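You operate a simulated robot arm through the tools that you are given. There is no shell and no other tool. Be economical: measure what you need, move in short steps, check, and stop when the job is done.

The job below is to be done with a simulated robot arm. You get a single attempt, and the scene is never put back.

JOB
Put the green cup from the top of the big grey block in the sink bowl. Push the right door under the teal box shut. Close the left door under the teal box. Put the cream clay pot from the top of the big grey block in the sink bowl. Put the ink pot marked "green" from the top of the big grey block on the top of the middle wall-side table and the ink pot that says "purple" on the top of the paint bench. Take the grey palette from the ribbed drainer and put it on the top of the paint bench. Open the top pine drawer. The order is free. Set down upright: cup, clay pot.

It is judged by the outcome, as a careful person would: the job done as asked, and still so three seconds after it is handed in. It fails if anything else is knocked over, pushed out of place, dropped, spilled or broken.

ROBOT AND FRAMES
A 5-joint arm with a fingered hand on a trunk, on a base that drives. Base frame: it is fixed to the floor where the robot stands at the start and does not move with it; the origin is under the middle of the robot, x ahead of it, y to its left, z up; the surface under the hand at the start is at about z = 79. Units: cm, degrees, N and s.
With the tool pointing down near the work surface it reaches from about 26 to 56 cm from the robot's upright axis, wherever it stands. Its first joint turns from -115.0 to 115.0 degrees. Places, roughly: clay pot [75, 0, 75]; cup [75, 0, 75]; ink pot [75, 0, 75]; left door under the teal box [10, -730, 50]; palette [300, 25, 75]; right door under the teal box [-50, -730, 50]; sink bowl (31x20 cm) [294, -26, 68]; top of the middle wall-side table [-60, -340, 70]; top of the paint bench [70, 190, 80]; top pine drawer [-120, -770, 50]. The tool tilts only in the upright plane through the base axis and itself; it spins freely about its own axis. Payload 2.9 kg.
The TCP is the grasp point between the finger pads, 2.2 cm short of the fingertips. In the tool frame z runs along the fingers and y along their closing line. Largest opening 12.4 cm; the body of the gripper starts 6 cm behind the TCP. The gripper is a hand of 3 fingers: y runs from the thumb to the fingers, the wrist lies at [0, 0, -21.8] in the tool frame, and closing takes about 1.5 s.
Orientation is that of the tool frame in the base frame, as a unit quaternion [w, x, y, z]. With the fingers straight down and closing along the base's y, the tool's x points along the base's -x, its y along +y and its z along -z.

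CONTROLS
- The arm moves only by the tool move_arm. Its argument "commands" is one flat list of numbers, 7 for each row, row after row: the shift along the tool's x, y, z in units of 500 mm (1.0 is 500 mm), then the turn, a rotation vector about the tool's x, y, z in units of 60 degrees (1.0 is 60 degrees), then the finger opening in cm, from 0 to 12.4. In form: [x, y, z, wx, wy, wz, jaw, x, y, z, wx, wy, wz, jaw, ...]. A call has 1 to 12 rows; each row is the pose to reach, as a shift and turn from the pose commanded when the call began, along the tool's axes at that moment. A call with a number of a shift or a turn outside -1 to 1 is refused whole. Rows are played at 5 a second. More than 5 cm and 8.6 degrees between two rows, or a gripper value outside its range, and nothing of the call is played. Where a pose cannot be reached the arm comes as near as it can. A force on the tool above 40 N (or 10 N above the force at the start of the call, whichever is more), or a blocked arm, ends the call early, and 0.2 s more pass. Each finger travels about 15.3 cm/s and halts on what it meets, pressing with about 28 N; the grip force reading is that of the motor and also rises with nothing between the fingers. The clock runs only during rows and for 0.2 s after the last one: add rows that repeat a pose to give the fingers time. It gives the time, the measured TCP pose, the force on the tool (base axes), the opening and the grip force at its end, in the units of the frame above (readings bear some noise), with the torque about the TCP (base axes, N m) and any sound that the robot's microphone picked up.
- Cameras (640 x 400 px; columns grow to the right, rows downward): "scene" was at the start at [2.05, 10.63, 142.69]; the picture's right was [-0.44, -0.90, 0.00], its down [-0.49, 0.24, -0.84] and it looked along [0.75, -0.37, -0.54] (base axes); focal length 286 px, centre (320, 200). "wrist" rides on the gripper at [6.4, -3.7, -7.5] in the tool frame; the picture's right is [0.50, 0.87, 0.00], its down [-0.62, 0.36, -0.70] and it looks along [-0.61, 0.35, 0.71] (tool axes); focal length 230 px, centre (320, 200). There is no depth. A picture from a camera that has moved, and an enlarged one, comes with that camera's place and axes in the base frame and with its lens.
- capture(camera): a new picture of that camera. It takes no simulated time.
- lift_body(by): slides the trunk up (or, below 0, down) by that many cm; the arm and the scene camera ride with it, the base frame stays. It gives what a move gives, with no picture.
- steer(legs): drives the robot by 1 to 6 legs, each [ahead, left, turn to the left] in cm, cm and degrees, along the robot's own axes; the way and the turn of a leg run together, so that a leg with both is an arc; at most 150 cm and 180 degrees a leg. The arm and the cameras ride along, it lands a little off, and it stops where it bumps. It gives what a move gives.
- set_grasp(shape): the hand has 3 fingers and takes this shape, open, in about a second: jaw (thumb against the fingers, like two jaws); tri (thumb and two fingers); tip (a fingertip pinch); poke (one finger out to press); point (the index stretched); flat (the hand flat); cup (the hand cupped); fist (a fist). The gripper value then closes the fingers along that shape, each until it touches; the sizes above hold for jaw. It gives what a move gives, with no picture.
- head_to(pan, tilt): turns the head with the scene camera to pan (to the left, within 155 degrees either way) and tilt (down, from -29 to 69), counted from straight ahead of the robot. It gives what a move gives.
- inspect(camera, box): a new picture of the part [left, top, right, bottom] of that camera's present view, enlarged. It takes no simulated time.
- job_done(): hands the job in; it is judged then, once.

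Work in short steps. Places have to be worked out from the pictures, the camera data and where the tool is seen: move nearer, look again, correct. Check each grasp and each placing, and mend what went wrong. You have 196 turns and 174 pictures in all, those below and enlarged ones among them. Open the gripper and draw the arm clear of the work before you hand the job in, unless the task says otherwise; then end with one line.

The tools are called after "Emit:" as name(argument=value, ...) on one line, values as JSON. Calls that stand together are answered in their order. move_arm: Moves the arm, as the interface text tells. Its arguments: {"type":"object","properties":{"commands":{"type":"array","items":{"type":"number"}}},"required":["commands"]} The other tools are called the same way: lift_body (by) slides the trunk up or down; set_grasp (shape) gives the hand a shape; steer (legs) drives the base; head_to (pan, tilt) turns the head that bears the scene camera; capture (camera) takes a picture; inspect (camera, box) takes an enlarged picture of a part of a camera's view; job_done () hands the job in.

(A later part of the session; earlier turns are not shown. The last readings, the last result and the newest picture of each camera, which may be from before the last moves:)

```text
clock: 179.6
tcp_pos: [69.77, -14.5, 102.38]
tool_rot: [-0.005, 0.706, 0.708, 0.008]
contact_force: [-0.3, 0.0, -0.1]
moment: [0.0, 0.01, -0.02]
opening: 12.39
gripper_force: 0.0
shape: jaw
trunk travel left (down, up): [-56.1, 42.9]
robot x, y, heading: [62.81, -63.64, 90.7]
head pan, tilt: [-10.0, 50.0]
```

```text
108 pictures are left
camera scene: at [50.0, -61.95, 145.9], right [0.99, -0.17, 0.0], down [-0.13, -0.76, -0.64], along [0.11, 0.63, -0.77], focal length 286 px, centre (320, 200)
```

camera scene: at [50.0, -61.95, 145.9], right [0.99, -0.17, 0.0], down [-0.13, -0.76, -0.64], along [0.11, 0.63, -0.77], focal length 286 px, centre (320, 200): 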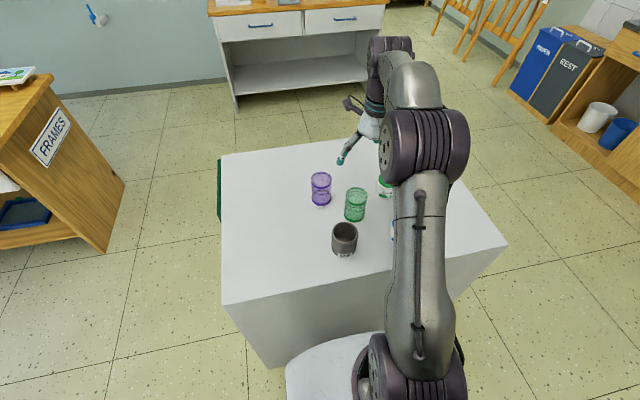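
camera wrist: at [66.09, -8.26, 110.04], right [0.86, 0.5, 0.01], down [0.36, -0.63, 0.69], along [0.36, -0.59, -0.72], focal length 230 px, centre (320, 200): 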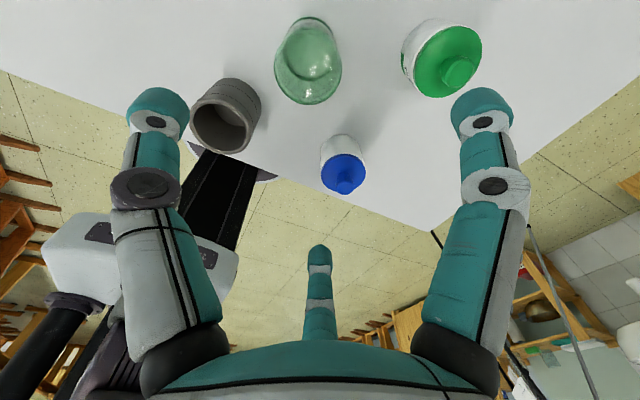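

Green cup ≈(68.7,-13.3), rim z≈87.5. Spinning 20° for clear digit paths, and moving above it with opening 10.

Emit:
move_arm(commands=[0.006, -0.006, 0.05, 0, 0, -0.09, 10, 0.012, -0.012, 0.1, 0, 0, -0.18, 10, 0.018, -0.018, 0.15, 0, 0, -0.26, 10, 0.024, -0.022, 0.18, 0, 0, -0.333, 10, 0.024, -0.022, 0.18, 0, 0, -0.333, 10])

Emit:
capture(camera="wrist")

Emit:
inspect(camera="scene", box=[290, 120, 430, 270])

```text
clock: 180.8
tcp_pos: [68.66, -13.18, 93.56]
tool_rot: [-0.004, 0.57, 0.821, 0.007]
contact_force: [0.7, -0.1, 0.5]
moment: [0.0, 0.02, 0.0]
opening: 10.0
gripper_force: 0.0
shape: jaw
trunk travel left (down, up): [-56.1, 42.9]
robot x, y, heading: [63.15, -63.65, 90.4]
head pan, tilt: [-10.0, 50.0]
```

```text
107 pictures are left
camera wrist: at [63.05, -8.64, 101.13], right [0.64, 0.77, 0.02], down [0.55, -0.47, 0.69], along [0.54, -0.44, -0.72], focal length 230 px, centre (320, 200)
```

wrist: 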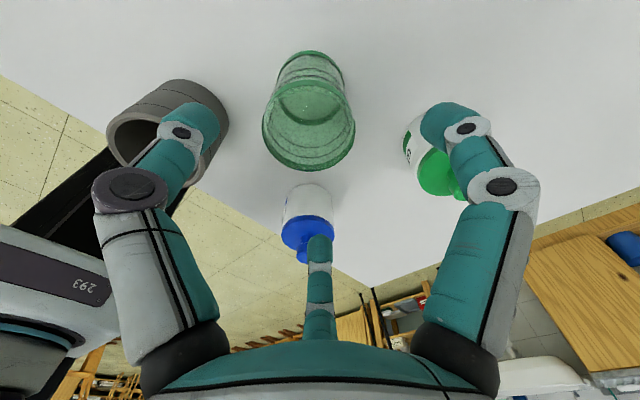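

```text
2.67 times, centred on (360, 195) of scene
camera zoom: at [50.01, -61.96, 145.9], right [0.99, -0.17, 0.0], down [-0.13, -0.76, -0.64], along [0.11, 0.63, -0.77], focal length 764 px, centre (213, 213)
```

zoom: 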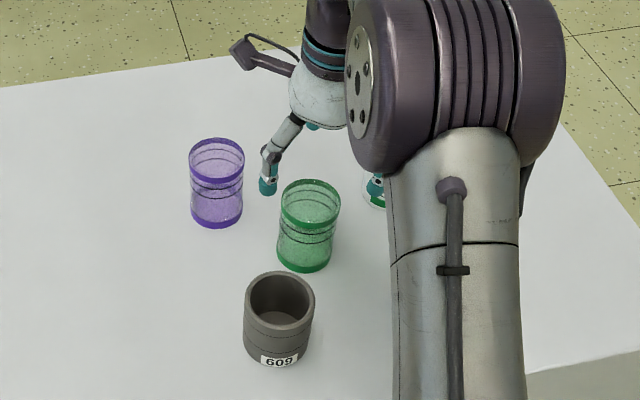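

Cup is within ~5 mm of the hand axis. Descending to z≈83.

Emit:
move_arm(commands=[0, -0.009, 0.05, 0, 0, 0, 10.5, 0, -0.009, 0.1, 0, 0, 0, 10.5, 0, -0.009, 0.15, 0, 0, 0, 10.5, 0, -0.009, 0.19, 0, 0, 0, 10.5, 0, -0.009, 0.212, 0, 0, 0, 10.5, 0, -0.009, 0.212, 0, 0, 0, 10.5])

Emit:
capture(camera="wrist")

```text
clock: 182.2
tcp_pos: [68.32, -13.11, 82.8]
tool_rot: [-0.004, 0.572, 0.82, 0.008]
contact_force: [-0.1, -0.3, -0.5]
moment: [0.03, 0.04, 0.02]
opening: 10.47
gripper_force: 0.0
shape: jaw
trunk travel left (down, up): [-56.1, 42.9]
robot x, y, heading: [63.16, -64.01, 90.2]
head pan, tilt: [-10.0, 50.0]
```

```text
105 pictures are left
camera wrist: at [62.65, -8.52, 90.39], right [0.64, 0.77, 0.02], down [0.55, -0.47, 0.69], along [0.54, -0.44, -0.72], focal length 230 px, centre (320, 200)
```

wrist: 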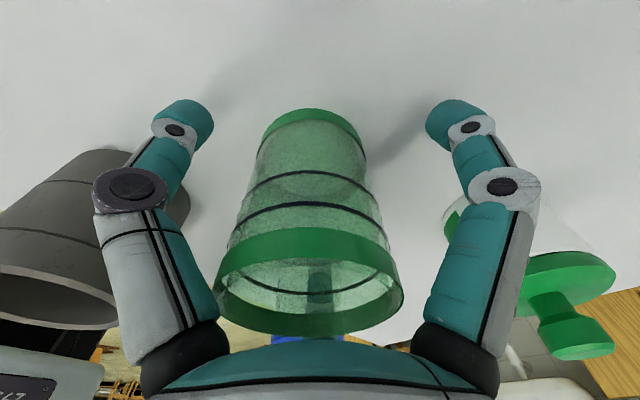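

Cup is between the digits. Closing.

Emit:
move_arm(commands=[0, 0, 0, 0, 0, 0, 9, 0, 0, 0, 0, 0, 0, 8, 0, 0, 0, 0, 0, 0, 7, 0, 0, 0, 0, 0, 0, 6, 0, 0, 0, 0, 0, 0, 5, 0, 0, 0, 0, 0, 0, 4, 0, 0, 0, 0, 0, 0, 3, 0, 0, 0, 0, 0, 0, 3, 0, 0, 0, 0, 0, 0, 3])

Emit:
move_arm(commands=[0, 0, -0.03, 0, 0, 0, 3, 0, 0, -0.1, 0, 0, 0, 3, 0, 0, -0.18, 0, 0, 0, 3, 0, 0, -0.26, 0, 0, 0, 3, 0, 0, -0.34, 0, 0, 0, 3, 0, 0, -0.38, 0, 0, 0, 3, 0, 0, -0.38, 0, 0, 0, 3])

Emit:
capture(camera="wrist")

```text
clock: 184.2
tcp_pos: [68.32, -13.16, 82.72]
tool_rot: [-0.004, 0.572, 0.82, 0.007]
contact_force: [-0.8, 0.1, -0.4]
moment: [0.02, -0.01, 0.0]
opening: 5.01
gripper_force: 27.1
shape: jaw
trunk travel left (down, up): [-56.1, 42.9]
robot x, y, heading: [62.77, -63.56, 90.3]
head pan, tilt: [-10.0, 50.0]
```

```text
clock: 185.8
tcp_pos: [68.27, -13.51, 101.93]
tool_rot: [-0.004, 0.573, 0.82, 0.008]
contact_force: [-0.4, -0.1, -0.1]
moment: [0.01, -0.02, 0.0]
opening: 5.02
gripper_force: 28.2
shape: jaw
trunk travel left (down, up): [-56.1, 42.9]
robot x, y, heading: [62.94, -63.46, 90.2]
head pan, tilt: [-10.0, 50.0]
```

```text
104 pictures are left
camera wrist: at [62.72, -8.79, 109.53], right [0.64, 0.77, 0.01], down [0.55, -0.47, 0.69], along [0.54, -0.44, -0.72], focal length 230 px, centre (320, 200)
```

wrist: 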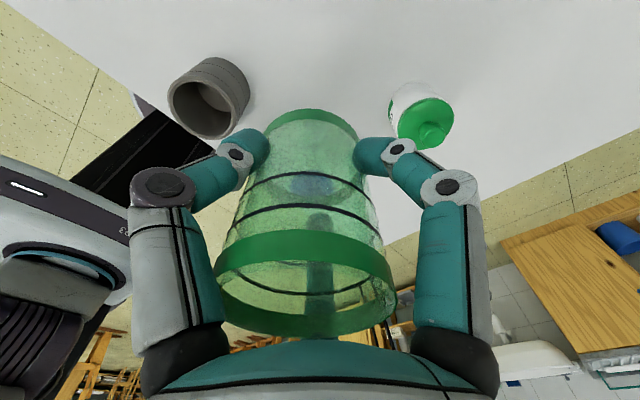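

Cup held. Retracting 5 cm, then driving around to the sink.

Emit:
move_arm(commands=[-0.047, -0.017, 0, 0, 0, 0, 3, -0.094, -0.034, 0, 0, 0, 0, 3, -0.094, -0.034, 0, 0, 0, 0, 3])

Emit:
steer(legs=[[0, -90, 0], [50, 0, 0], [0, 0, -90], [75, 0, 0]])

Emit:
head_to(pan=-10, tilt=40)

Emit:
capture(camera="scene")

```text
clock: 186.6
tcp_pos: [68.24, -18.49, 101.83]
tool_rot: [-0.004, 0.572, 0.82, 0.008]
contact_force: [0.5, -0.1, -0.2]
moment: [0.02, 0.01, 0.01]
opening: 5.01
gripper_force: 28.4
shape: jaw
trunk travel left (down, up): [-56.1, 42.9]
robot x, y, heading: [63.3, -63.65, 90.7]
head pan, tilt: [-10.0, 50.0]
```

```text
clock: 201.3
tcp_pos: [271.8, -21.13, 101.81]
tool_rot: [0.002, 0.986, 0.168, 0.008]
contact_force: [0.3, -0.4, 0.1]
moment: [-0.02, 0.0, -0.03]
opening: 4.98
gripper_force: 28.1
shape: jaw
trunk travel left (down, up): [-56.1, 42.9]
robot x, y, heading: [227.11, -15.23, -0.5]
head pan, tilt: [-10.0, 50.0]
```

```text
clock: 202.0
tcp_pos: [271.93, -20.99, 101.75]
tool_rot: [0.003, 0.986, 0.168, 0.009]
contact_force: [0.3, -0.7, -0.9]
moment: [-0.01, -0.01, 0.0]
opening: 5.01
gripper_force: 28.3
shape: jaw
trunk travel left (down, up): [-56.1, 42.9]
robot x, y, heading: [227.04, -14.93, -0.2]
head pan, tilt: [-10.0, 40.0]
```

```text
103 pictures are left
camera scene: at [229.38, -2.2, 147.31], right [-0.18, -0.98, 0.0], down [-0.63, 0.12, -0.77], along [0.75, -0.14, -0.64], focal length 286 px, centre (320, 200)
```

scene: 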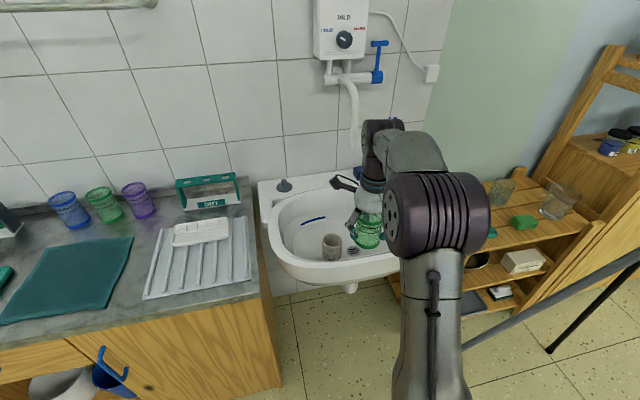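

Clear. Approaching the sink and turning −20° so the cup arrives over the right half of the bowl.

Emit:
steer(legs=[[13, 0, 0], [0, 0, -20], [11, 7, 0]])

Emit:
capture(camera="wrist")

Emit:
head_to(pan=10, tilt=55)

Emit:
capture(camera="scene")

```text
clock: 205.2
tcp_pos: [292.73, -33.51, 101.66]
tool_rot: [0.004, 1.0, -0.005, 0.007]
contact_force: [1.0, 0.4, -0.5]
moment: [-0.02, -0.04, 0.01]
opening: 5.03
gripper_force: 27.8
shape: jaw
trunk travel left (down, up): [-56.1, 42.9]
robot x, y, heading: [252.44, -12.33, -20.6]
head pan, tilt: [-10.0, 40.0]
```

```text
102 pictures are left
camera wrist: at [299.09, -29.72, 109.31], right [0.49, -0.87, 0.01], down [-0.63, -0.34, 0.7], along [-0.6, -0.35, -0.72], focal length 230 px, centre (320, 200)
```

wrist: 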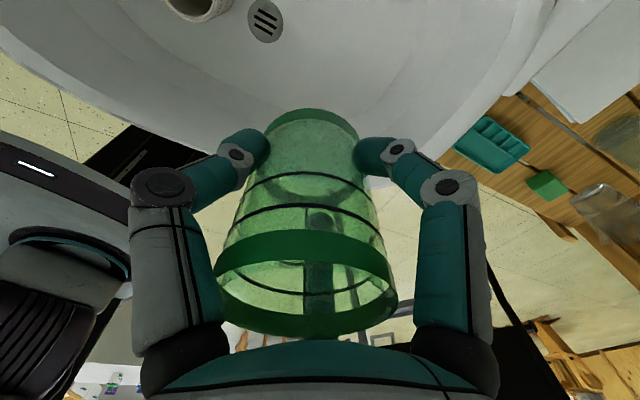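

```text
clock: 206.1
tcp_pos: [292.63, -33.54, 101.77]
tool_rot: [0.004, 1.0, -0.006, 0.008]
contact_force: [0.7, 0.2, 0.4]
moment: [0.03, 0.0, 0.0]
opening: 5.02
gripper_force: 28.4
shape: jaw
trunk travel left (down, up): [-56.1, 42.9]
robot x, y, heading: [252.24, -12.57, -20.4]
head pan, tilt: [10.0, 55.0]
```

```text
101 pictures are left
camera scene: at [258.98, 1.76, 145.26], right [-0.18, -0.98, 0.0], down [-0.8, 0.15, -0.57], along [0.56, -0.11, -0.82], focal length 286 px, centre (320, 200)
```

scene: 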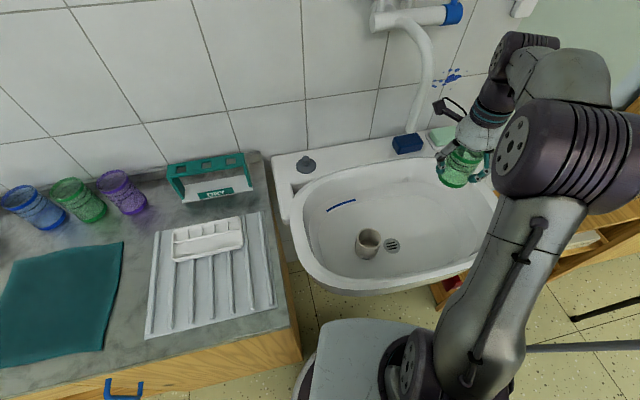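

Good position, symmetric to the pot about the drain. Lowering by the trunk 22 cm and checking.

Emit:
lift_body(by=-23)

Emit:
capture(camera="wrist")

Emit:
capture(camera="scene")

```text
clock: 208.5
tcp_pos: [292.69, -33.51, 78.89]
tool_rot: [0.005, 1.0, -0.004, 0.007]
contact_force: [0.8, 0.1, -0.8]
moment: [0.02, -0.02, 0.01]
opening: 4.99
gripper_force: 27.9
shape: jaw
trunk travel left (down, up): [-33.1, 65.9]
robot x, y, heading: [252.34, -12.94, -20.4]
head pan, tilt: [10.0, 55.0]
```

```text
100 pictures are left
camera wrist: at [298.97, -29.75, 86.37], right [0.49, -0.87, 0.02], down [-0.63, -0.34, 0.69], along [-0.6, -0.35, -0.72], focal length 230 px, centre (320, 200)
```

wrist: 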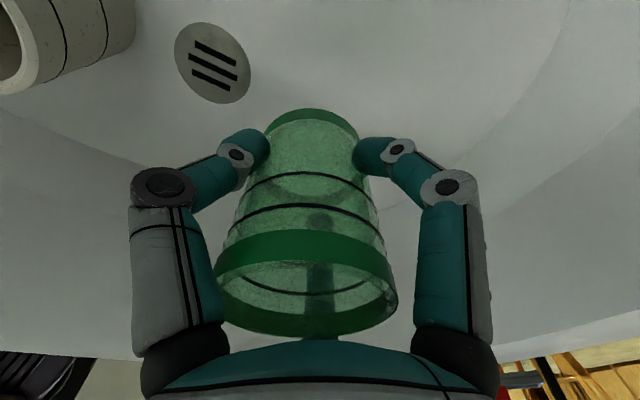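

```text
99 pictures are left
camera scene: at [258.97, 1.76, 122.25], right [-0.18, -0.98, 0.0], down [-0.81, 0.15, -0.57], along [0.56, -0.11, -0.82], focal length 286 px, centre (320, 200)
```

scene: 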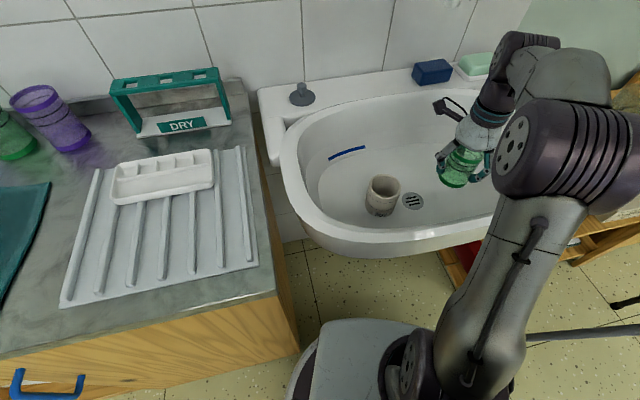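

Lowering 5 cm, then small steps.

Emit:
lift_body(by=-5)

Emit:
lift_body(by=-0.8)

Emit:
lift_body(by=-0.6)

```text
clock: 209.4
tcp_pos: [292.6, -33.46, 73.89]
tool_rot: [0.005, 1.0, -0.006, 0.008]
contact_force: [0.6, 0.8, -0.9]
moment: [-0.03, 0.0, -0.01]
opening: 4.99
gripper_force: 28.3
shape: jaw
trunk travel left (down, up): [-28.1, 70.9]
robot x, y, heading: [252.23, -12.56, -20.7]
head pan, tilt: [10.0, 55.0]
```

```text
clock: 210.0
tcp_pos: [292.64, -33.47, 73.03]
tool_rot: [0.004, 1.0, -0.006, 0.008]
contact_force: [1.1, 1.0, -1.0]
moment: [-0.02, 0.06, 0.0]
opening: 5.02
gripper_force: 27.6
shape: jaw
trunk travel left (down, up): [-27.3, 71.7]
robot x, y, heading: [252.45, -12.74, -20.4]
head pan, tilt: [10.0, 55.0]
```

```text
clock: 210.5
tcp_pos: [292.72, -33.48, 72.42]
tool_rot: [0.005, 1.0, -0.004, 0.008]
contact_force: [0.5, -0.2, -0.1]
moment: [0.01, 0.02, 0.03]
opening: 5.01
gripper_force: 28.1
shape: jaw
trunk travel left (down, up): [-26.7, 72.3]
robot x, y, heading: [252.22, -12.59, -20.3]
head pan, tilt: [10.0, 55.0]
```

No contact yet; continuing 0.5 cm steps.

Emit:
lift_body(by=-0.5)

Emit:
lift_body(by=-0.5)

Emit:
capture(camera="wrist")

```text
clock: 211.1
tcp_pos: [292.53, -33.45, 72.18]
tool_rot: [0.005, 1.0, -0.006, 0.011]
contact_force: [4.5, -1.8, 24.3]
moment: [0.16, 0.06, -0.01]
opening: 5.05
gripper_force: 27.6
shape: jaw
trunk travel left (down, up): [-26.2, 72.8]
robot x, y, heading: [252.37, -12.67, -20.6]
head pan, tilt: [10.0, 55.0]
```

```text
clock: 211.4
tcp_pos: [292.74, -33.52, 72.1]
tool_rot: [0.006, 1.0, -0.005, 0.014]
contact_force: [-1.3, 0.7, 23.0]
moment: [0.24, 0.16, 0.0]
opening: 5.16
gripper_force: 27.9
shape: jaw
trunk travel left (down, up): [-26.0, 73.0]
robot x, y, heading: [252.03, -12.36, -20.7]
head pan, tilt: [10.0, 55.0]
stopped: the force on the tool passed its limit at 45 N (the readings are from after the stop); the commanded pose is now the measured one
```

```text
98 pictures are left
camera wrist: at [298.88, -29.7, 79.7], right [0.49, -0.87, 0.03], down [-0.64, -0.34, 0.69], along [-0.59, -0.35, -0.72], focal length 230 px, centre (320, 200)
```

wrist: 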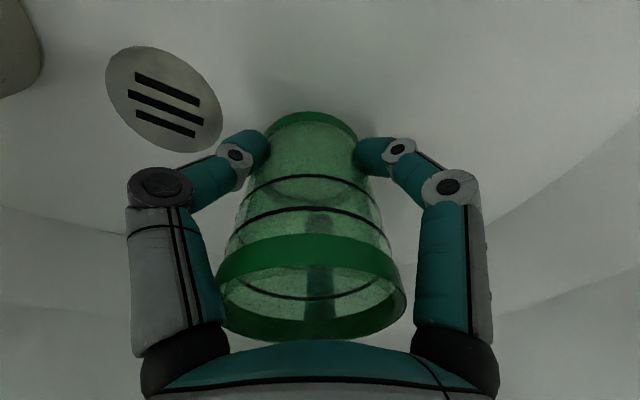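

Firm contact with the bowl floor. Easing 3 mm and opening gently.

Emit:
lift_body(by=0.4)

Emit:
move_arm(commands=[0, 0, 0, 0, 0, 0, 5.2, 0, 0, 0, 0, 0, 0, 5.8, 0, 0, 0, 0, 0, 0, 6.6, 0, 0, 0, 0, 0, 0, 7.6, 0, 0, 0, 0, 0, 0, 8.6, 0, 0, 0, 0, 0, 0, 8.6])

Emit:
lift_body(by=9)

Emit:
lift_body(by=19)

Emit:
capture(camera="wrist")

Emit:
capture(camera="scene")

```text
clock: 212.0
tcp_pos: [292.71, -33.4, 72.22]
tool_rot: [0.006, 1.0, -0.005, 0.011]
contact_force: [-0.7, 0.7, 4.3]
moment: [0.12, 0.07, -0.02]
opening: 5.13
gripper_force: 28.5
shape: jaw
trunk travel left (down, up): [-26.4, 72.6]
robot x, y, heading: [252.19, -12.42, -20.6]
head pan, tilt: [10.0, 55.0]
```

```text
clock: 213.4
tcp_pos: [292.65, -33.5, 72.38]
tool_rot: [0.006, 1.0, -0.006, 0.012]
contact_force: [-0.1, -0.2, 0.3]
moment: [0.0, -0.01, -0.04]
opening: 8.53
gripper_force: 0.1
shape: jaw
trunk travel left (down, up): [-26.4, 72.6]
robot x, y, heading: [252.43, -12.65, -20.9]
head pan, tilt: [10.0, 55.0]
```

```text
clock: 214.6
tcp_pos: [292.65, -33.56, 81.26]
tool_rot: [0.006, 1.0, -0.005, 0.012]
contact_force: [0.4, -0.1, 0.4]
moment: [0.01, 0.02, 0.01]
opening: 8.56
gripper_force: 0.1
shape: jaw
trunk travel left (down, up): [-35.4, 63.6]
robot x, y, heading: [252.43, -12.54, -20.7]
head pan, tilt: [10.0, 55.0]
```

```text
clock: 216.7
tcp_pos: [292.73, -33.63, 100.36]
tool_rot: [0.006, 1.0, -0.006, 0.012]
contact_force: [-0.1, 0.3, 0.1]
moment: [0.0, 0.01, 0.05]
opening: 8.57
gripper_force: 0.1
shape: jaw
trunk travel left (down, up): [-54.4, 44.6]
robot x, y, heading: [252.59, -12.19, -20.6]
head pan, tilt: [10.0, 55.0]
```

```text
97 pictures are left
camera wrist: at [299.04, -29.77, 107.83], right [0.49, -0.87, 0.02], down [-0.64, -0.34, 0.69], along [-0.6, -0.35, -0.72], focal length 230 px, centre (320, 200)
```

wrist: 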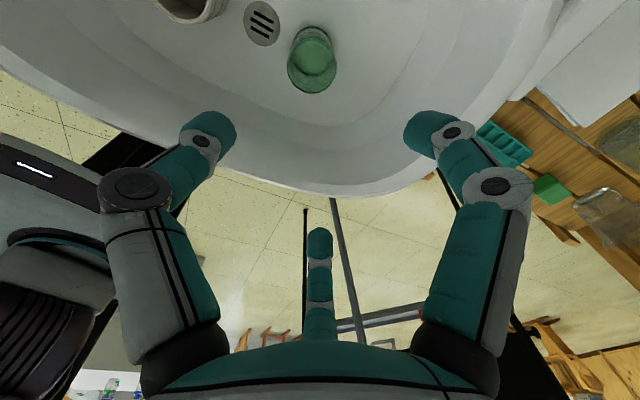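

```text
96 pictures are left
camera scene: at [258.98, 1.76, 143.51], right [-0.18, -0.98, 0.0], down [-0.81, 0.15, -0.57], along [0.56, -0.11, -0.82], focal length 286 px, centre (320, 200)
```

scene: 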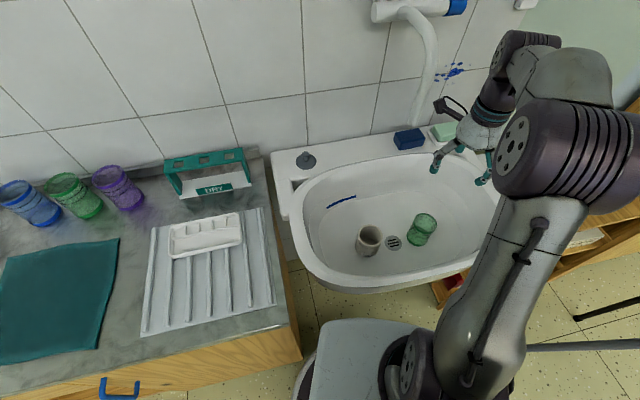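

Let me check the cup is upright.

Emit:
inspect(camera="scene", box=[340, 190, 460, 270])

Emit:
inspect(camera="wrist", box=[140, 0, 400, 120])

```text
5.00 times, centred on (400, 230) of scene
camera zoom: at [258.98, 1.76, 143.51], right [-0.18, -0.98, 0.0], down [-0.81, 0.15, -0.57], along [0.56, -0.11, -0.82], focal length 1432 px, centre (-80, 50)
```

zoom: 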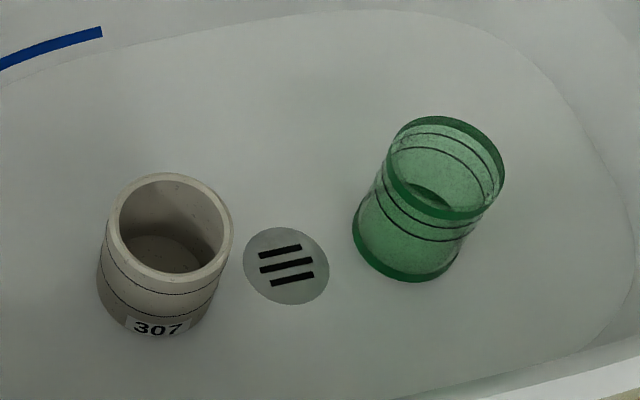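

```text
2.46 times, centred on (270, 60) of wrist
camera zoom: at [299.04, -29.77, 107.83], right [0.49, -0.87, 0.02], down [-0.64, -0.34, 0.69], along [-0.6, -0.35, -0.72], focal length 566 px, centre (443, 545)
```

zoom: 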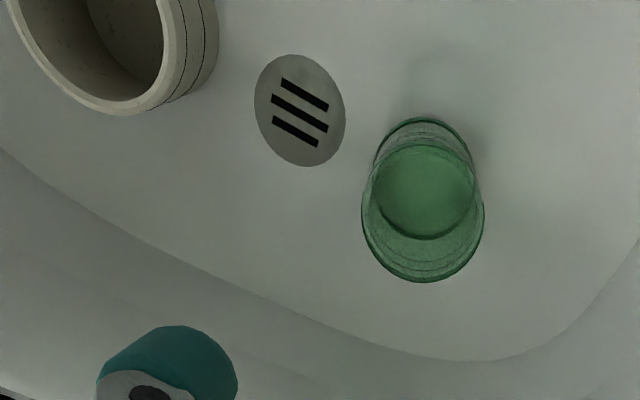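

Both stand upright in the bowl. Now for the green ink pot from the block's far side (heading 180).

Emit:
steer(legs=[[-40, 0, 0], [0, 0, 100], [0, 0, 100.7], [0, 14, 0], [75, 0, 0]])

Emit:
head_to(pan=15, tilt=45)

Emit:
capture(camera="scene")

Emit:
capture(camera="wrist")

```text
clock: 232.2
tcp_pos: [94.9, -4.65, 100.29]
tool_rot: [-0.011, -0.164, 0.986, 0.005]
contact_force: [-0.5, 0.3, -1.0]
moment: [0.02, 0.0, -0.01]
opening: 8.57
gripper_force: 0.0
shape: jaw
trunk travel left (down, up): [-54.4, 44.6]
robot x, y, heading: [139.81, -11.16, 179.0]
head pan, tilt: [10.0, 55.0]
```

```text
clock: 232.9
tcp_pos: [95.04, -4.65, 100.16]
tool_rot: [-0.012, -0.164, 0.986, 0.005]
contact_force: [0.1, 0.5, -0.1]
moment: [0.0, -0.01, -0.01]
opening: 8.57
gripper_force: 0.1
shape: jaw
trunk travel left (down, up): [-54.4, 44.6]
robot x, y, heading: [139.76, -10.82, 178.8]
head pan, tilt: [15.0, 45.0]
```

```text
93 pictures are left
camera scene: at [137.85, -27.4, 144.86], right [-0.24, 0.97, 0.0], down [0.69, 0.17, -0.71], along [-0.69, -0.17, -0.71], focal length 286 px, centre (320, 200)
```

scene: 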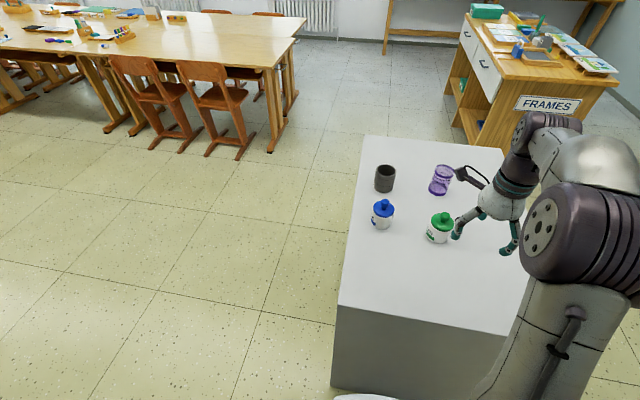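

```text
92 pictures are left
camera wrist: at [90.32, -10.19, 107.84], right [-0.75, 0.66, 0.02], down [0.49, 0.53, 0.69], along [0.44, 0.53, -0.72], focal length 230 px, centre (320, 200)
```

wrist: 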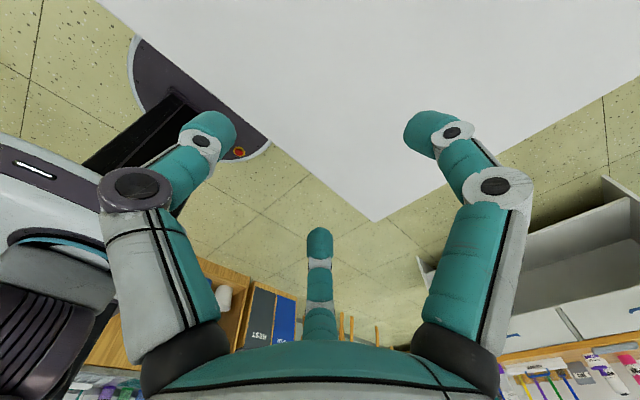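

Green ink ≈(79.8,-6.8). Driving 6.3 cm closer and lowering the trunk 6 cm so its height suits maximum reach.

Emit:
steer(legs=[[6.3, 0, 0]])

Emit:
lift_body(by=-5)

Emit:
move_arm(commands=[0.035, 0.0, 0, 0.0066, -0.01, 0, 12.4, 0.07, 0.005, 0, 0.0132, -0.021, 0, 12.4, 0.105, 0.01, 0, 0.0132, -0.021, 0, 12.4, 0.14, 0.015, 0, 0.0132, -0.021, 0, 12.4, 0.14, 0.015, 0, 0.0132, -0.021, 0, 12.4])

Emit:
capture(camera="wrist")

```text
clock: 233.9
tcp_pos: [88.4, -4.45, 100.18]
tool_rot: [-0.011, -0.164, 0.986, 0.003]
contact_force: [-1.3, 0.1, 0.3]
moment: [-0.01, -0.03, 0.05]
opening: 8.58
gripper_force: 0.0
shape: jaw
trunk travel left (down, up): [-54.4, 44.6]
robot x, y, heading: [133.78, -10.27, 178.8]
head pan, tilt: [15.0, 45.0]
```

```text
clock: 234.8
tcp_pos: [88.56, -4.58, 95.3]
tool_rot: [-0.012, -0.164, 0.986, 0.005]
contact_force: [0.4, -0.1, 0.1]
moment: [0.01, 0.04, 0.04]
opening: 8.56
gripper_force: 0.0
shape: jaw
trunk travel left (down, up): [-49.4, 49.6]
robot x, y, heading: [133.41, -11.08, 178.8]
head pan, tilt: [15.0, 45.0]
```

```text
clock: 236.0
tcp_pos: [81.67, -5.9, 95.55]
tool_rot: [0.0, -0.163, 0.987, 0.001]
contact_force: [0.0, 0.6, -0.3]
moment: [0.01, 0.03, -0.05]
opening: 12.39
gripper_force: 0.0
shape: jaw
trunk travel left (down, up): [-49.4, 49.6]
robot x, y, heading: [133.77, -10.66, 178.8]
head pan, tilt: [15.0, 45.0]
```

```text
91 pictures are left
camera wrist: at [76.87, -11.54, 102.97], right [-0.75, 0.66, 0.0], down [0.47, 0.54, 0.7], along [0.46, 0.53, -0.71], focal length 230 px, centre (320, 200)
```

wrist: 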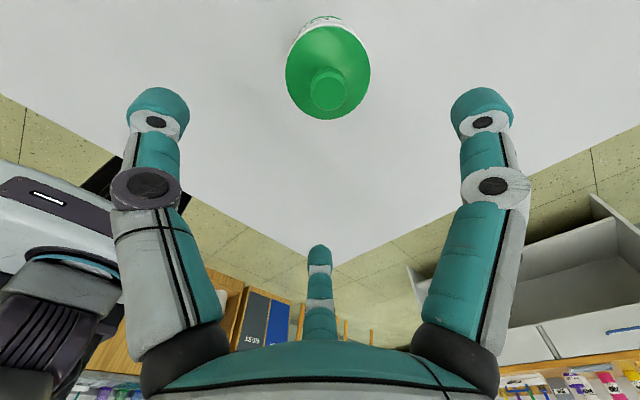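

Reached well. Correcting by (−2.0, −1.4) and descending to z≈84.

Emit:
move_arm(commands=[0.024, -0.007, 0, 0, 0, 0, 12.4, 0.047, -0.014, 0.01, 0, 0, 0, 12.4, 0.047, -0.014, 0.06, 0, 0, 0, 12.4, 0.047, -0.014, 0.1, 0, 0, 0, 12.4, 0.047, -0.014, 0.1, 0, 0, 0, 12.4])

Emit:
capture(camera="wrist")

```text
clock: 237.2
tcp_pos: [79.86, -7.44, 90.47]
tool_rot: [0.0, -0.165, 0.986, 0.0]
contact_force: [-0.2, 0.1, -0.1]
moment: [0.01, -0.03, 0.0]
opening: 12.39
gripper_force: 0.0
shape: jaw
trunk travel left (down, up): [-49.4, 49.6]
robot x, y, heading: [133.67, -10.41, 178.9]
head pan, tilt: [15.0, 45.0]
```

```text
90 pictures are left
camera wrist: at [74.93, -12.91, 97.9], right [-0.75, 0.66, 0.0], down [0.47, 0.54, 0.7], along [0.46, 0.53, -0.71], focal length 230 px, centre (320, 200)
```

wrist: 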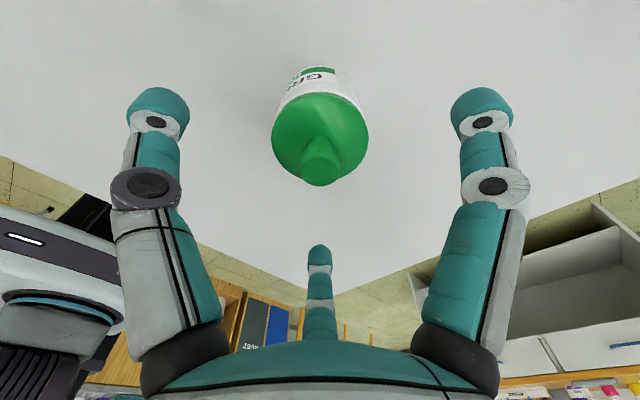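

Centred. Descending and closing.

Emit:
move_arm(commands=[0.004, 0, 0.05, 0, 0, 0, 12.4, 0.004, 0, 0.1, 0, 0, 0, 12.4, 0.004, 0, 0.13, 0, 0, 0, 12.4, 0.004, 0, 0.13, 0, 0, 0, 12.4])

Emit:
move_arm(commands=[0, 0, 0, 0, 0, 0, 10, 0, 0, 0, 0, 0, 0, 8, 0, 0, 0, 0, 0, 0, 6, 0, 0, 0, 0, 0, 0, 4, 0, 0, 0, 0, 0, 0, 3, 0, 0, 0, 0, 0, 0, 3, 0, 0, 0, 0, 0, 0, 3, 0, 0, 0, 0, 0, 0, 3])

Emit:
lift_body(by=17)

Emit:
capture(camera="wrist")

```text
clock: 238.2
tcp_pos: [79.56, -7.59, 83.96]
tool_rot: [0.0, -0.163, 0.987, 0.0]
contact_force: [0.6, -0.2, -0.2]
moment: [-0.04, 0.01, -0.01]
opening: 12.39
gripper_force: 0.0
shape: jaw
trunk travel left (down, up): [-49.4, 49.6]
robot x, y, heading: [133.84, -10.6, 178.8]
head pan, tilt: [15.0, 45.0]
```

```text
clock: 240.0
tcp_pos: [79.6, -7.55, 83.89]
tool_rot: [0.001, -0.164, 0.986, 0.0]
contact_force: [0.2, 0.2, 0.2]
moment: [0.04, 0.04, 0.02]
opening: 5.26
gripper_force: 28.2
shape: jaw
trunk travel left (down, up): [-49.4, 49.6]
robot x, y, heading: [133.37, -10.98, 179.0]
head pan, tilt: [15.0, 45.0]
```

```text
clock: 241.9
tcp_pos: [79.57, -7.58, 100.96]
tool_rot: [0.001, -0.164, 0.987, 0.0]
contact_force: [0.2, -0.5, -3.7]
moment: [-0.01, 0.02, 0.02]
opening: 5.23
gripper_force: 28.4
shape: jaw
trunk travel left (down, up): [-66.4, 32.6]
robot x, y, heading: [133.54, -10.99, 179.0]
head pan, tilt: [15.0, 45.0]
```

```text
89 pictures are left
camera wrist: at [74.67, -13.11, 108.41], right [-0.75, 0.66, 0.0], down [0.47, 0.54, 0.7], along [0.46, 0.53, -0.71], focal length 230 px, centre (320, 200)
```

wrist: 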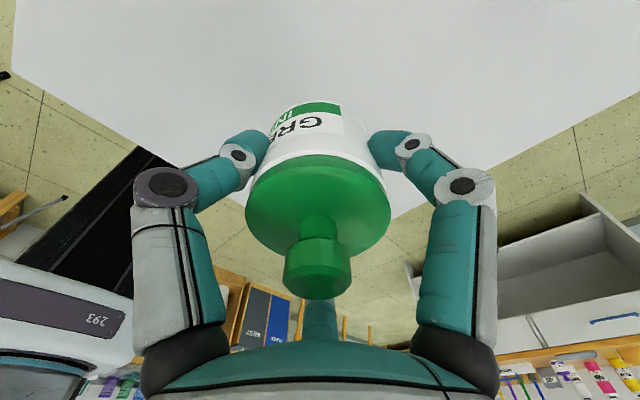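

Green ink pot held (label "GREEN INK"). Driving out toward the tables, then looking.

Emit:
steer(legs=[[-20, 0, 0], [0, 0, 91], [100, 0, 0], [0, -110, 0]])

Emit:
head_to(pan=-15, tilt=18)

Emit:
capture(camera="scene")

```text
clock: 257.3
tcp_pos: [45.45, -167.1, 100.98]
tool_rot: [-0.001, 0.828, -0.561, -0.001]
contact_force: [0.0, 0.2, -4.0]
moment: [0.0, 0.01, 0.01]
opening: 5.22
gripper_force: 28.1
shape: jaw
trunk travel left (down, up): [-66.4, 32.6]
robot x, y, heading: [45.96, -113.34, -88.3]
head pan, tilt: [15.0, 45.0]
```

```text
clock: 258.2
tcp_pos: [45.45, -167.2, 100.94]
tool_rot: [-0.001, 0.828, -0.561, -0.001]
contact_force: [-0.2, 0.1, -3.1]
moment: [0.0, -0.01, -0.01]
opening: 5.2
gripper_force: 27.9
shape: jaw
trunk travel left (down, up): [-66.4, 32.6]
robot x, y, heading: [45.7, -112.82, -88.3]
head pan, tilt: [-15.0, 18.0]
```

```text
88 pictures are left
camera scene: at [58.1, -115.69, 161.04], right [-0.97, 0.23, 0.0], down [0.07, 0.3, -0.95], along [-0.22, -0.93, -0.31], focal length 286 px, centre (320, 200)
```

scene: 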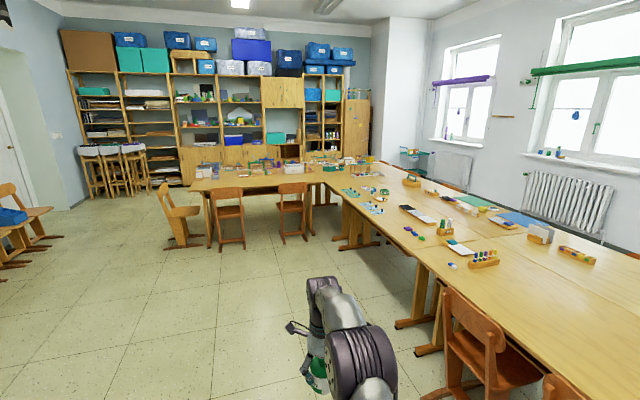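

Layout resolved: the aisle-side ("wall-side") column has tables y −106…−265 (first) and −265…−430 (middle), edge x≈−48. Driving to beside the middle one.

Emit:
steer(legs=[[150, 0, -1.7], [50, 0, 0], [0, 0, -90]])

Emit:
head_to(pan=0, tilt=30)

Emit:
capture(camera="scene")

```text
clock: 272.1
tcp_pos: [-6.2, -309.9, 100.93]
tool_rot: [0.002, -0.161, 0.987, 0.001]
contact_force: [-0.2, 0.3, -3.4]
moment: [0.02, 0.04, 0.01]
opening: 5.2
gripper_force: 27.5
shape: jaw
trunk travel left (down, up): [-66.4, 32.6]
robot x, y, heading: [47.76, -313.06, 178.2]
head pan, tilt: [-15.0, 18.0]
```

```text
clock: 272.9
tcp_pos: [-6.1, -309.97, 100.84]
tool_rot: [0.001, -0.162, 0.987, 0.0]
contact_force: [-0.5, 0.1, -2.7]
moment: [0.0, -0.01, -0.03]
opening: 5.2
gripper_force: 28.2
shape: jaw
trunk travel left (down, up): [-66.4, 32.6]
robot x, y, heading: [48.06, -313.78, 178.7]
head pan, tilt: [0.0, 30.0]
```

```text
87 pictures are left
camera scene: at [44.48, -327.8, 159.13], right [0.03, 1.0, 0.0], down [0.5, -0.01, -0.87], along [-0.87, 0.02, -0.5], focal length 286 px, centre (320, 200)
```

scene: 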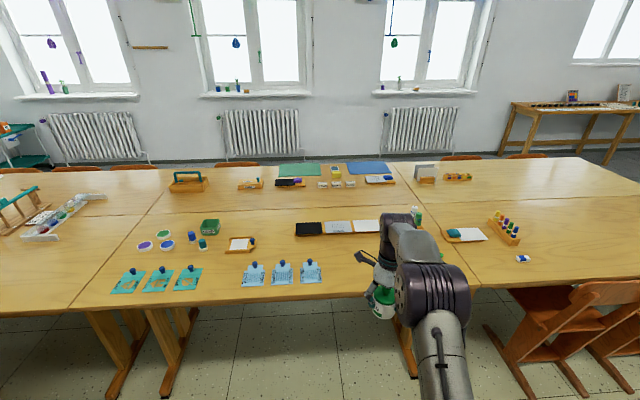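

The middle table spans y −416…−263 with front edge x≈−35, centre matching the given place. A free spot seems near (−50,−312); checking what the arm hides.

Emit:
move_arm(commands=[-0.076, -0.025, 0, 0, 0, 0, 3, -0.152, -0.051, 0, 0, 0, 0, 3, -0.152, -0.051, 0, 0, 0, 0, 3])

Emit:
head_to(pan=-40, tilt=35)

Emit:
capture(camera="scene")

```text
clock: 273.7
tcp_pos: [1.71, -309.76, 100.91]
tool_rot: [0.001, -0.161, 0.987, 0.0]
contact_force: [-0.3, 0.6, -2.6]
moment: [0.01, -0.02, -0.01]
opening: 5.19
gripper_force: 28.4
shape: jaw
trunk travel left (down, up): [-66.4, 32.6]
robot x, y, heading: [48.03, -313.19, 178.6]
head pan, tilt: [0.0, 30.0]
```

```text
clock: 274.7
tcp_pos: [1.73, -309.94, 100.94]
tool_rot: [0.001, -0.162, 0.987, 0.001]
contact_force: [0.9, 0.0, -2.8]
moment: [0.01, 0.01, 0.01]
opening: 5.19
gripper_force: 27.6
shape: jaw
trunk travel left (down, up): [-66.4, 32.6]
robot x, y, heading: [47.85, -313.27, 178.5]
head pan, tilt: [-40.0, 35.0]
```

```text
86 pictures are left
camera scene: at [46.92, -322.21, 158.34], right [0.66, 0.75, 0.0], down [0.43, -0.38, -0.82], along [-0.61, 0.54, -0.57], focal length 286 px, centre (320, 200)
```

scene: 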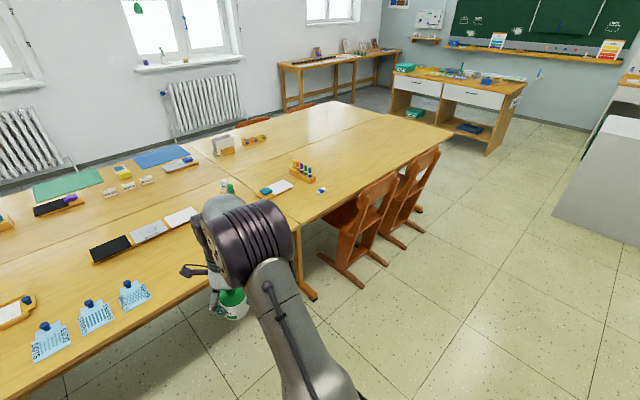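

Driving 44 cm toward the table with the pot high, then looking down with the wrist camera.

Emit:
steer(legs=[[46, 0, 1.5]])

Emit:
capture(camera="wrist")

Emit:
head_to(pan=10, tilt=50)

Emit:
capture(camera="scene")

```text
clock: 277.5
tcp_pos: [-44.89, -310.75, 100.96]
tool_rot: [0.0, -0.175, 0.985, 0.0]
contact_force: [0.3, -0.4, -2.8]
moment: [-0.03, 0.03, -0.04]
opening: 5.21
gripper_force: 27.9
shape: jaw
trunk travel left (down, up): [-66.4, 32.6]
robot x, y, heading: [1.37, -313.0, -179.9]
head pan, tilt: [-40.0, 35.0]
```

```text
85 pictures are left
camera wrist: at [-49.6, -316.27, 108.42], right [-0.77, 0.64, 0.0], down [0.46, 0.55, 0.7], along [0.45, 0.54, -0.71], focal length 230 px, centre (320, 200)
```

wrist: 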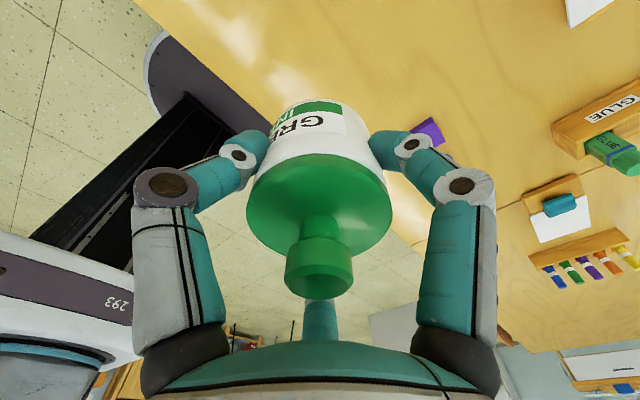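

```text
clock: 278.7
tcp_pos: [-44.78, -310.62, 100.93]
tool_rot: [0.001, -0.175, 0.985, 0.0]
contact_force: [-0.5, -0.1, -2.8]
moment: [0.0, -0.01, -0.02]
opening: 5.19
gripper_force: 27.8
shape: jaw
trunk travel left (down, up): [-66.4, 32.6]
robot x, y, heading: [1.78, -313.04, -180.1]
head pan, tilt: [10.0, 50.0]
```

```text
84 pictures are left
camera scene: at [-0.15, -328.71, 156.17], right [-0.18, 0.98, 0.0], down [0.75, 0.13, -0.64], along [-0.63, -0.11, -0.77], focal length 286 px, centre (320, 200)
```

scene: 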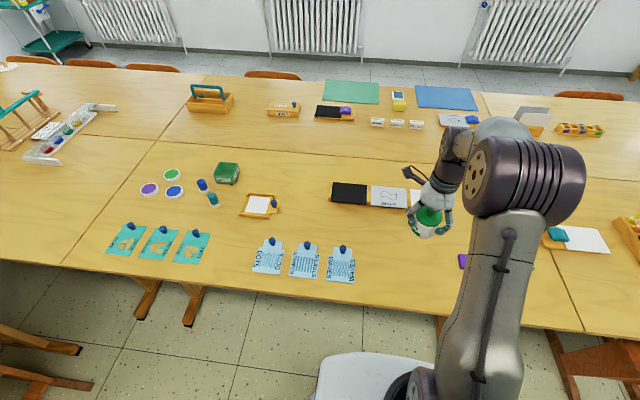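

Free spot at (−50,−309), ~17+ cm from neighbours. Shifting over it and lowering the trunk 19 cm.

Emit:
move_arm(commands=[0.041, 0.033, 0, 0, 0, 0, 3, 0.082, 0.066, 0, 0, 0, 0, 3, 0.082, 0.066, 0, 0, 0, 0, 3])

Emit:
lift_body(by=-19)

Emit:
move_arm(commands=[0, 0, 0.02, 0, 0, 0, 3, 0, 0, 0.04, 0, 0, 0, 3, 0, 0, 0.055, 0, 0, 0, 3, 0, 0, 0.07, 0, 0, 0, 3, 0, 0, 0.08, 0, 0, 0, 3, 0, 0, 0.09, 0, 0, 0, 3, 0, 0, 0.1, 0, 0, 0, 3, 0, 0, 0.11, 0, 0, 0, 3, 0, 0, 0.12, 0, 0, 0, 3, 0, 0, 0.13, 0, 0, 0, 3])

Emit:
capture(camera="wrist")

```text
clock: 279.5
tcp_pos: [-49.78, -309.02, 100.89]
tool_rot: [0.0, -0.174, 0.985, 0.0]
contact_force: [0.2, -0.2, -3.0]
moment: [0.0, -0.02, -0.01]
opening: 5.22
gripper_force: 28.3
shape: jaw
trunk travel left (down, up): [-66.4, 32.6]
robot x, y, heading: [1.4, -312.84, -179.8]
head pan, tilt: [10.0, 50.0]
```

```text
clock: 281.6
tcp_pos: [-49.73, -309.02, 81.91]
tool_rot: [0.001, -0.174, 0.985, 0.0]
contact_force: [0.2, -0.7, -2.4]
moment: [-0.01, 0.01, -0.01]
opening: 5.22
gripper_force: 27.8
shape: jaw
trunk travel left (down, up): [-47.4, 51.6]
robot x, y, heading: [1.67, -313.27, -179.8]
head pan, tilt: [10.0, 50.0]
```

```text
clock: 282.8
tcp_pos: [-49.76, -308.92, 78.66]
tool_rot: [-0.007, -0.175, 0.985, 0.003]
contact_force: [2.7, -1.1, 28.6]
moment: [-0.14, -0.15, -0.01]
opening: 5.36
gripper_force: 28.0
shape: jaw
trunk travel left (down, up): [-47.4, 51.6]
robot x, y, heading: [1.61, -313.23, -179.8]
head pan, tilt: [10.0, 50.0]
stopped in row 6: the force on the tool passed its limit at 44 N (the readings are from after the stop); the commanded pose is now the measured one
```

```text
83 pictures are left
camera wrist: at [-54.41, -314.58, 86.15], right [-0.77, 0.64, 0.01], down [0.47, 0.55, 0.7], along [0.44, 0.54, -0.72], focal length 230 px, centre (320, 200)
```

wrist: 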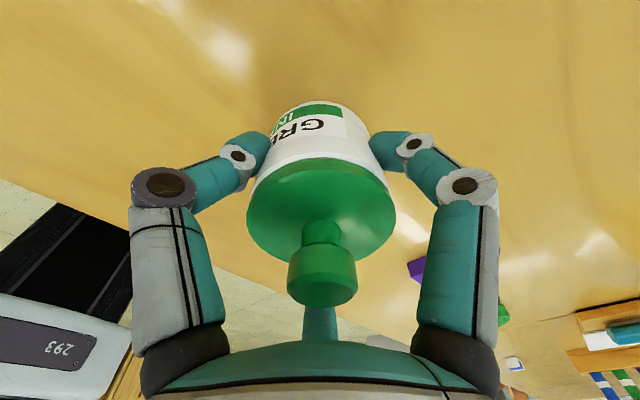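

Contact with the table top (z≈73.8). Easing and releasing, then rising.

Emit:
move_arm(commands=[0, 0, -0.004, 0, 0, 0, 5.6, 0, 0, -0.004, 0, 0, 0, 6.4, 0, 0, -0.004, 0, 0, 0, 7.4, 0, 0, -0.004, 0, 0, 0, 8.5, 0, 0, -0.004, 0, 0, 0, 9.5, 0, 0, -0.004, 0, 0, 0, 9.5])

Emit:
lift_body(by=22)

Emit:
steer(legs=[[-30, 0, 0]])

Emit:
capture(camera="scene")

```text
clock: 284.2
tcp_pos: [-49.9, -309.03, 78.33]
tool_rot: [-0.003, -0.175, 0.985, 0.001]
contact_force: [0.0, 0.7, 0.1]
moment: [0.01, -0.03, 0.03]
opening: 9.47
gripper_force: 0.0
shape: jaw
trunk travel left (down, up): [-47.4, 51.6]
robot x, y, heading: [1.5, -312.46, -179.8]
head pan, tilt: [10.0, 50.0]
```

```text
clock: 286.6
tcp_pos: [-50.03, -308.88, 100.41]
tool_rot: [-0.004, -0.174, 0.985, 0.001]
contact_force: [-0.6, 0.0, 0.5]
moment: [-0.05, -0.01, -0.02]
opening: 9.48
gripper_force: 0.0
shape: jaw
trunk travel left (down, up): [-69.4, 29.6]
robot x, y, heading: [1.05, -312.89, -179.8]
head pan, tilt: [10.0, 50.0]
```

```text
clock: 288.6
tcp_pos: [-19.71, -308.76, 100.39]
tool_rot: [-0.004, -0.173, 0.985, 0.001]
contact_force: [-0.1, 1.3, 0.3]
moment: [0.02, 0.04, 0.04]
opening: 9.48
gripper_force: 0.1
shape: jaw
trunk travel left (down, up): [-69.4, 29.6]
robot x, y, heading: [31.58, -312.9, 180.0]
head pan, tilt: [10.0, 50.0]
```

```text
82 pictures are left
camera scene: at [30.08, -328.69, 159.17], right [-0.17, 0.98, 0.0], down [0.75, 0.13, -0.64], along [-0.63, -0.11, -0.77], focal length 286 px, centre (320, 200)
```

scene: 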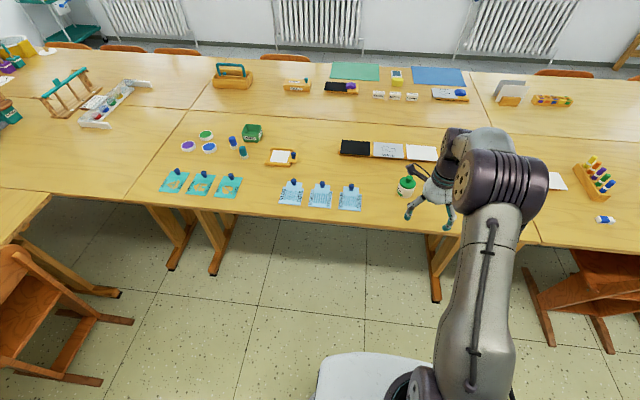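

Green ink pot stands on the middle wall-side table. Now heading to the shelf wall; backing into the aisle and looking.

Emit:
steer(legs=[[-150, 0, 0], [-40, 0, 0], [0, 0, 90]])

Emit:
head_to(pan=-15, tilt=15)

Emit:
capture(camera="scene")

```text
clock: 302.0
tcp_pos: [217.53, -365.02, 100.49]
tool_rot: [0.003, 0.823, -0.569, 0.002]
contact_force: [-0.8, -0.8, -0.3]
moment: [-0.01, -0.03, 0.01]
opening: 9.47
gripper_force: 0.1
shape: jaw
trunk travel left (down, up): [-69.4, 29.6]
robot x, y, heading: [221.14, -313.53, -89.4]
head pan, tilt: [10.0, 50.0]
```

```text
clock: 303.0
tcp_pos: [217.4, -364.91, 100.31]
tool_rot: [0.003, 0.823, -0.569, 0.001]
contact_force: [-0.7, 0.4, 0.5]
moment: [0.0, -0.04, 0.0]
opening: 9.47
gripper_force: 0.2
shape: jaw
trunk travel left (down, up): [-69.4, 29.6]
robot x, y, heading: [220.63, -313.35, -89.3]
head pan, tilt: [-15.0, 15.0]
```

```text
81 pictures are left
camera scene: at [233.14, -316.42, 164.53], right [-0.97, 0.25, 0.0], down [0.06, 0.25, -0.97], along [-0.24, -0.94, -0.26], focal length 286 px, centre (320, 200)
```

scene: 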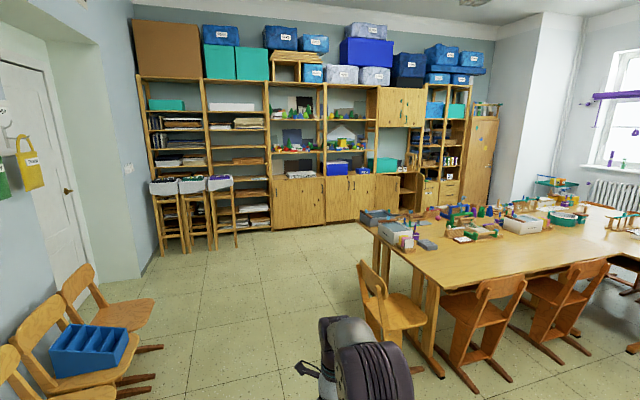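

Zooming on the shelf to find the teal box, doors and drawers.

Emit:
inspect(camera="scene", box=[310, 80, 510, 220])

```text
2.86 times, centred on (410, 150) of scene
camera zoom: at [233.14, -316.42, 164.53], right [-0.97, 0.25, 0.0], down [0.06, 0.25, -0.97], along [-0.24, -0.94, -0.26], focal length 818 px, centre (63, 343)
```

zoom: 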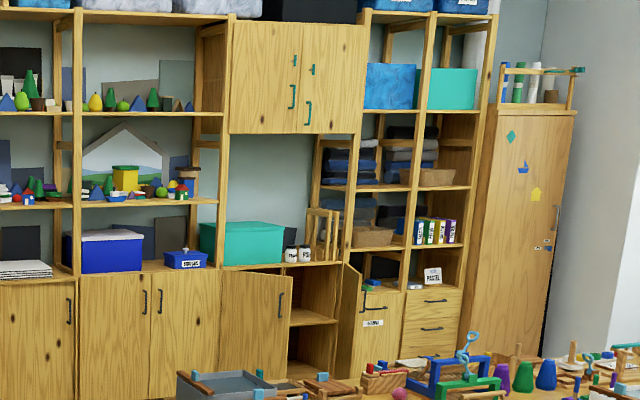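

Teal box found: its left door is ajar, its right door stands wide open; the pine drawers are to the right. Driving down the corridor.

Emit:
steer(legs=[[150, 0, -0.7], [150, 0, 0], [25, 0, 0]])

Emit:
head_to(pan=-60, tilt=20)

Emit:
capture(camera="scene")

```text
clock: 318.9
tcp_pos: [223.79, -692.35, 100.36]
tool_rot: [0.003, 0.83, -0.557, 0.002]
contact_force: [0.2, 0.5, 1.1]
moment: [0.0, -0.02, 0.03]
opening: 9.47
gripper_force: 0.1
shape: jaw
trunk travel left (down, up): [-69.4, 29.6]
robot x, y, heading: [225.85, -640.89, -88.0]
head pan, tilt: [-15.0, 15.0]
```

```text
clock: 320.1
tcp_pos: [223.76, -692.45, 100.41]
tool_rot: [0.003, 0.83, -0.557, 0.002]
contact_force: [-0.5, 0.6, -0.8]
moment: [0.01, -0.03, 0.01]
opening: 9.45
gripper_force: 0.1
shape: jaw
trunk travel left (down, up): [-69.4, 29.6]
robot x, y, heading: [225.77, -640.75, -87.7]
head pan, tilt: [-60.0, 20.0]
```

```text
79 pictures are left
camera scene: at [232.14, -639.22, 163.73], right [-0.54, 0.84, 0.0], down [0.29, 0.18, -0.94], along [-0.79, -0.5, -0.34], focal length 286 px, centre (320, 200)
```

scene: 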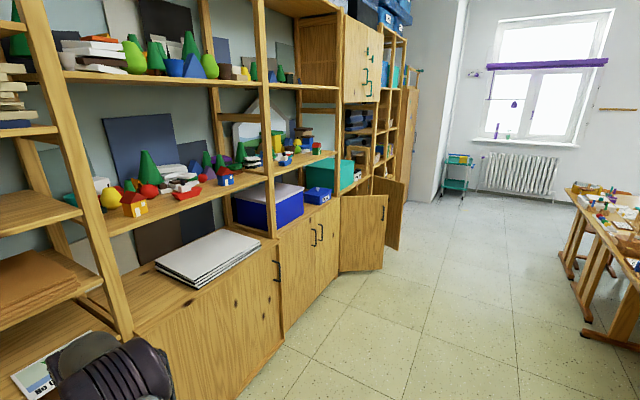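

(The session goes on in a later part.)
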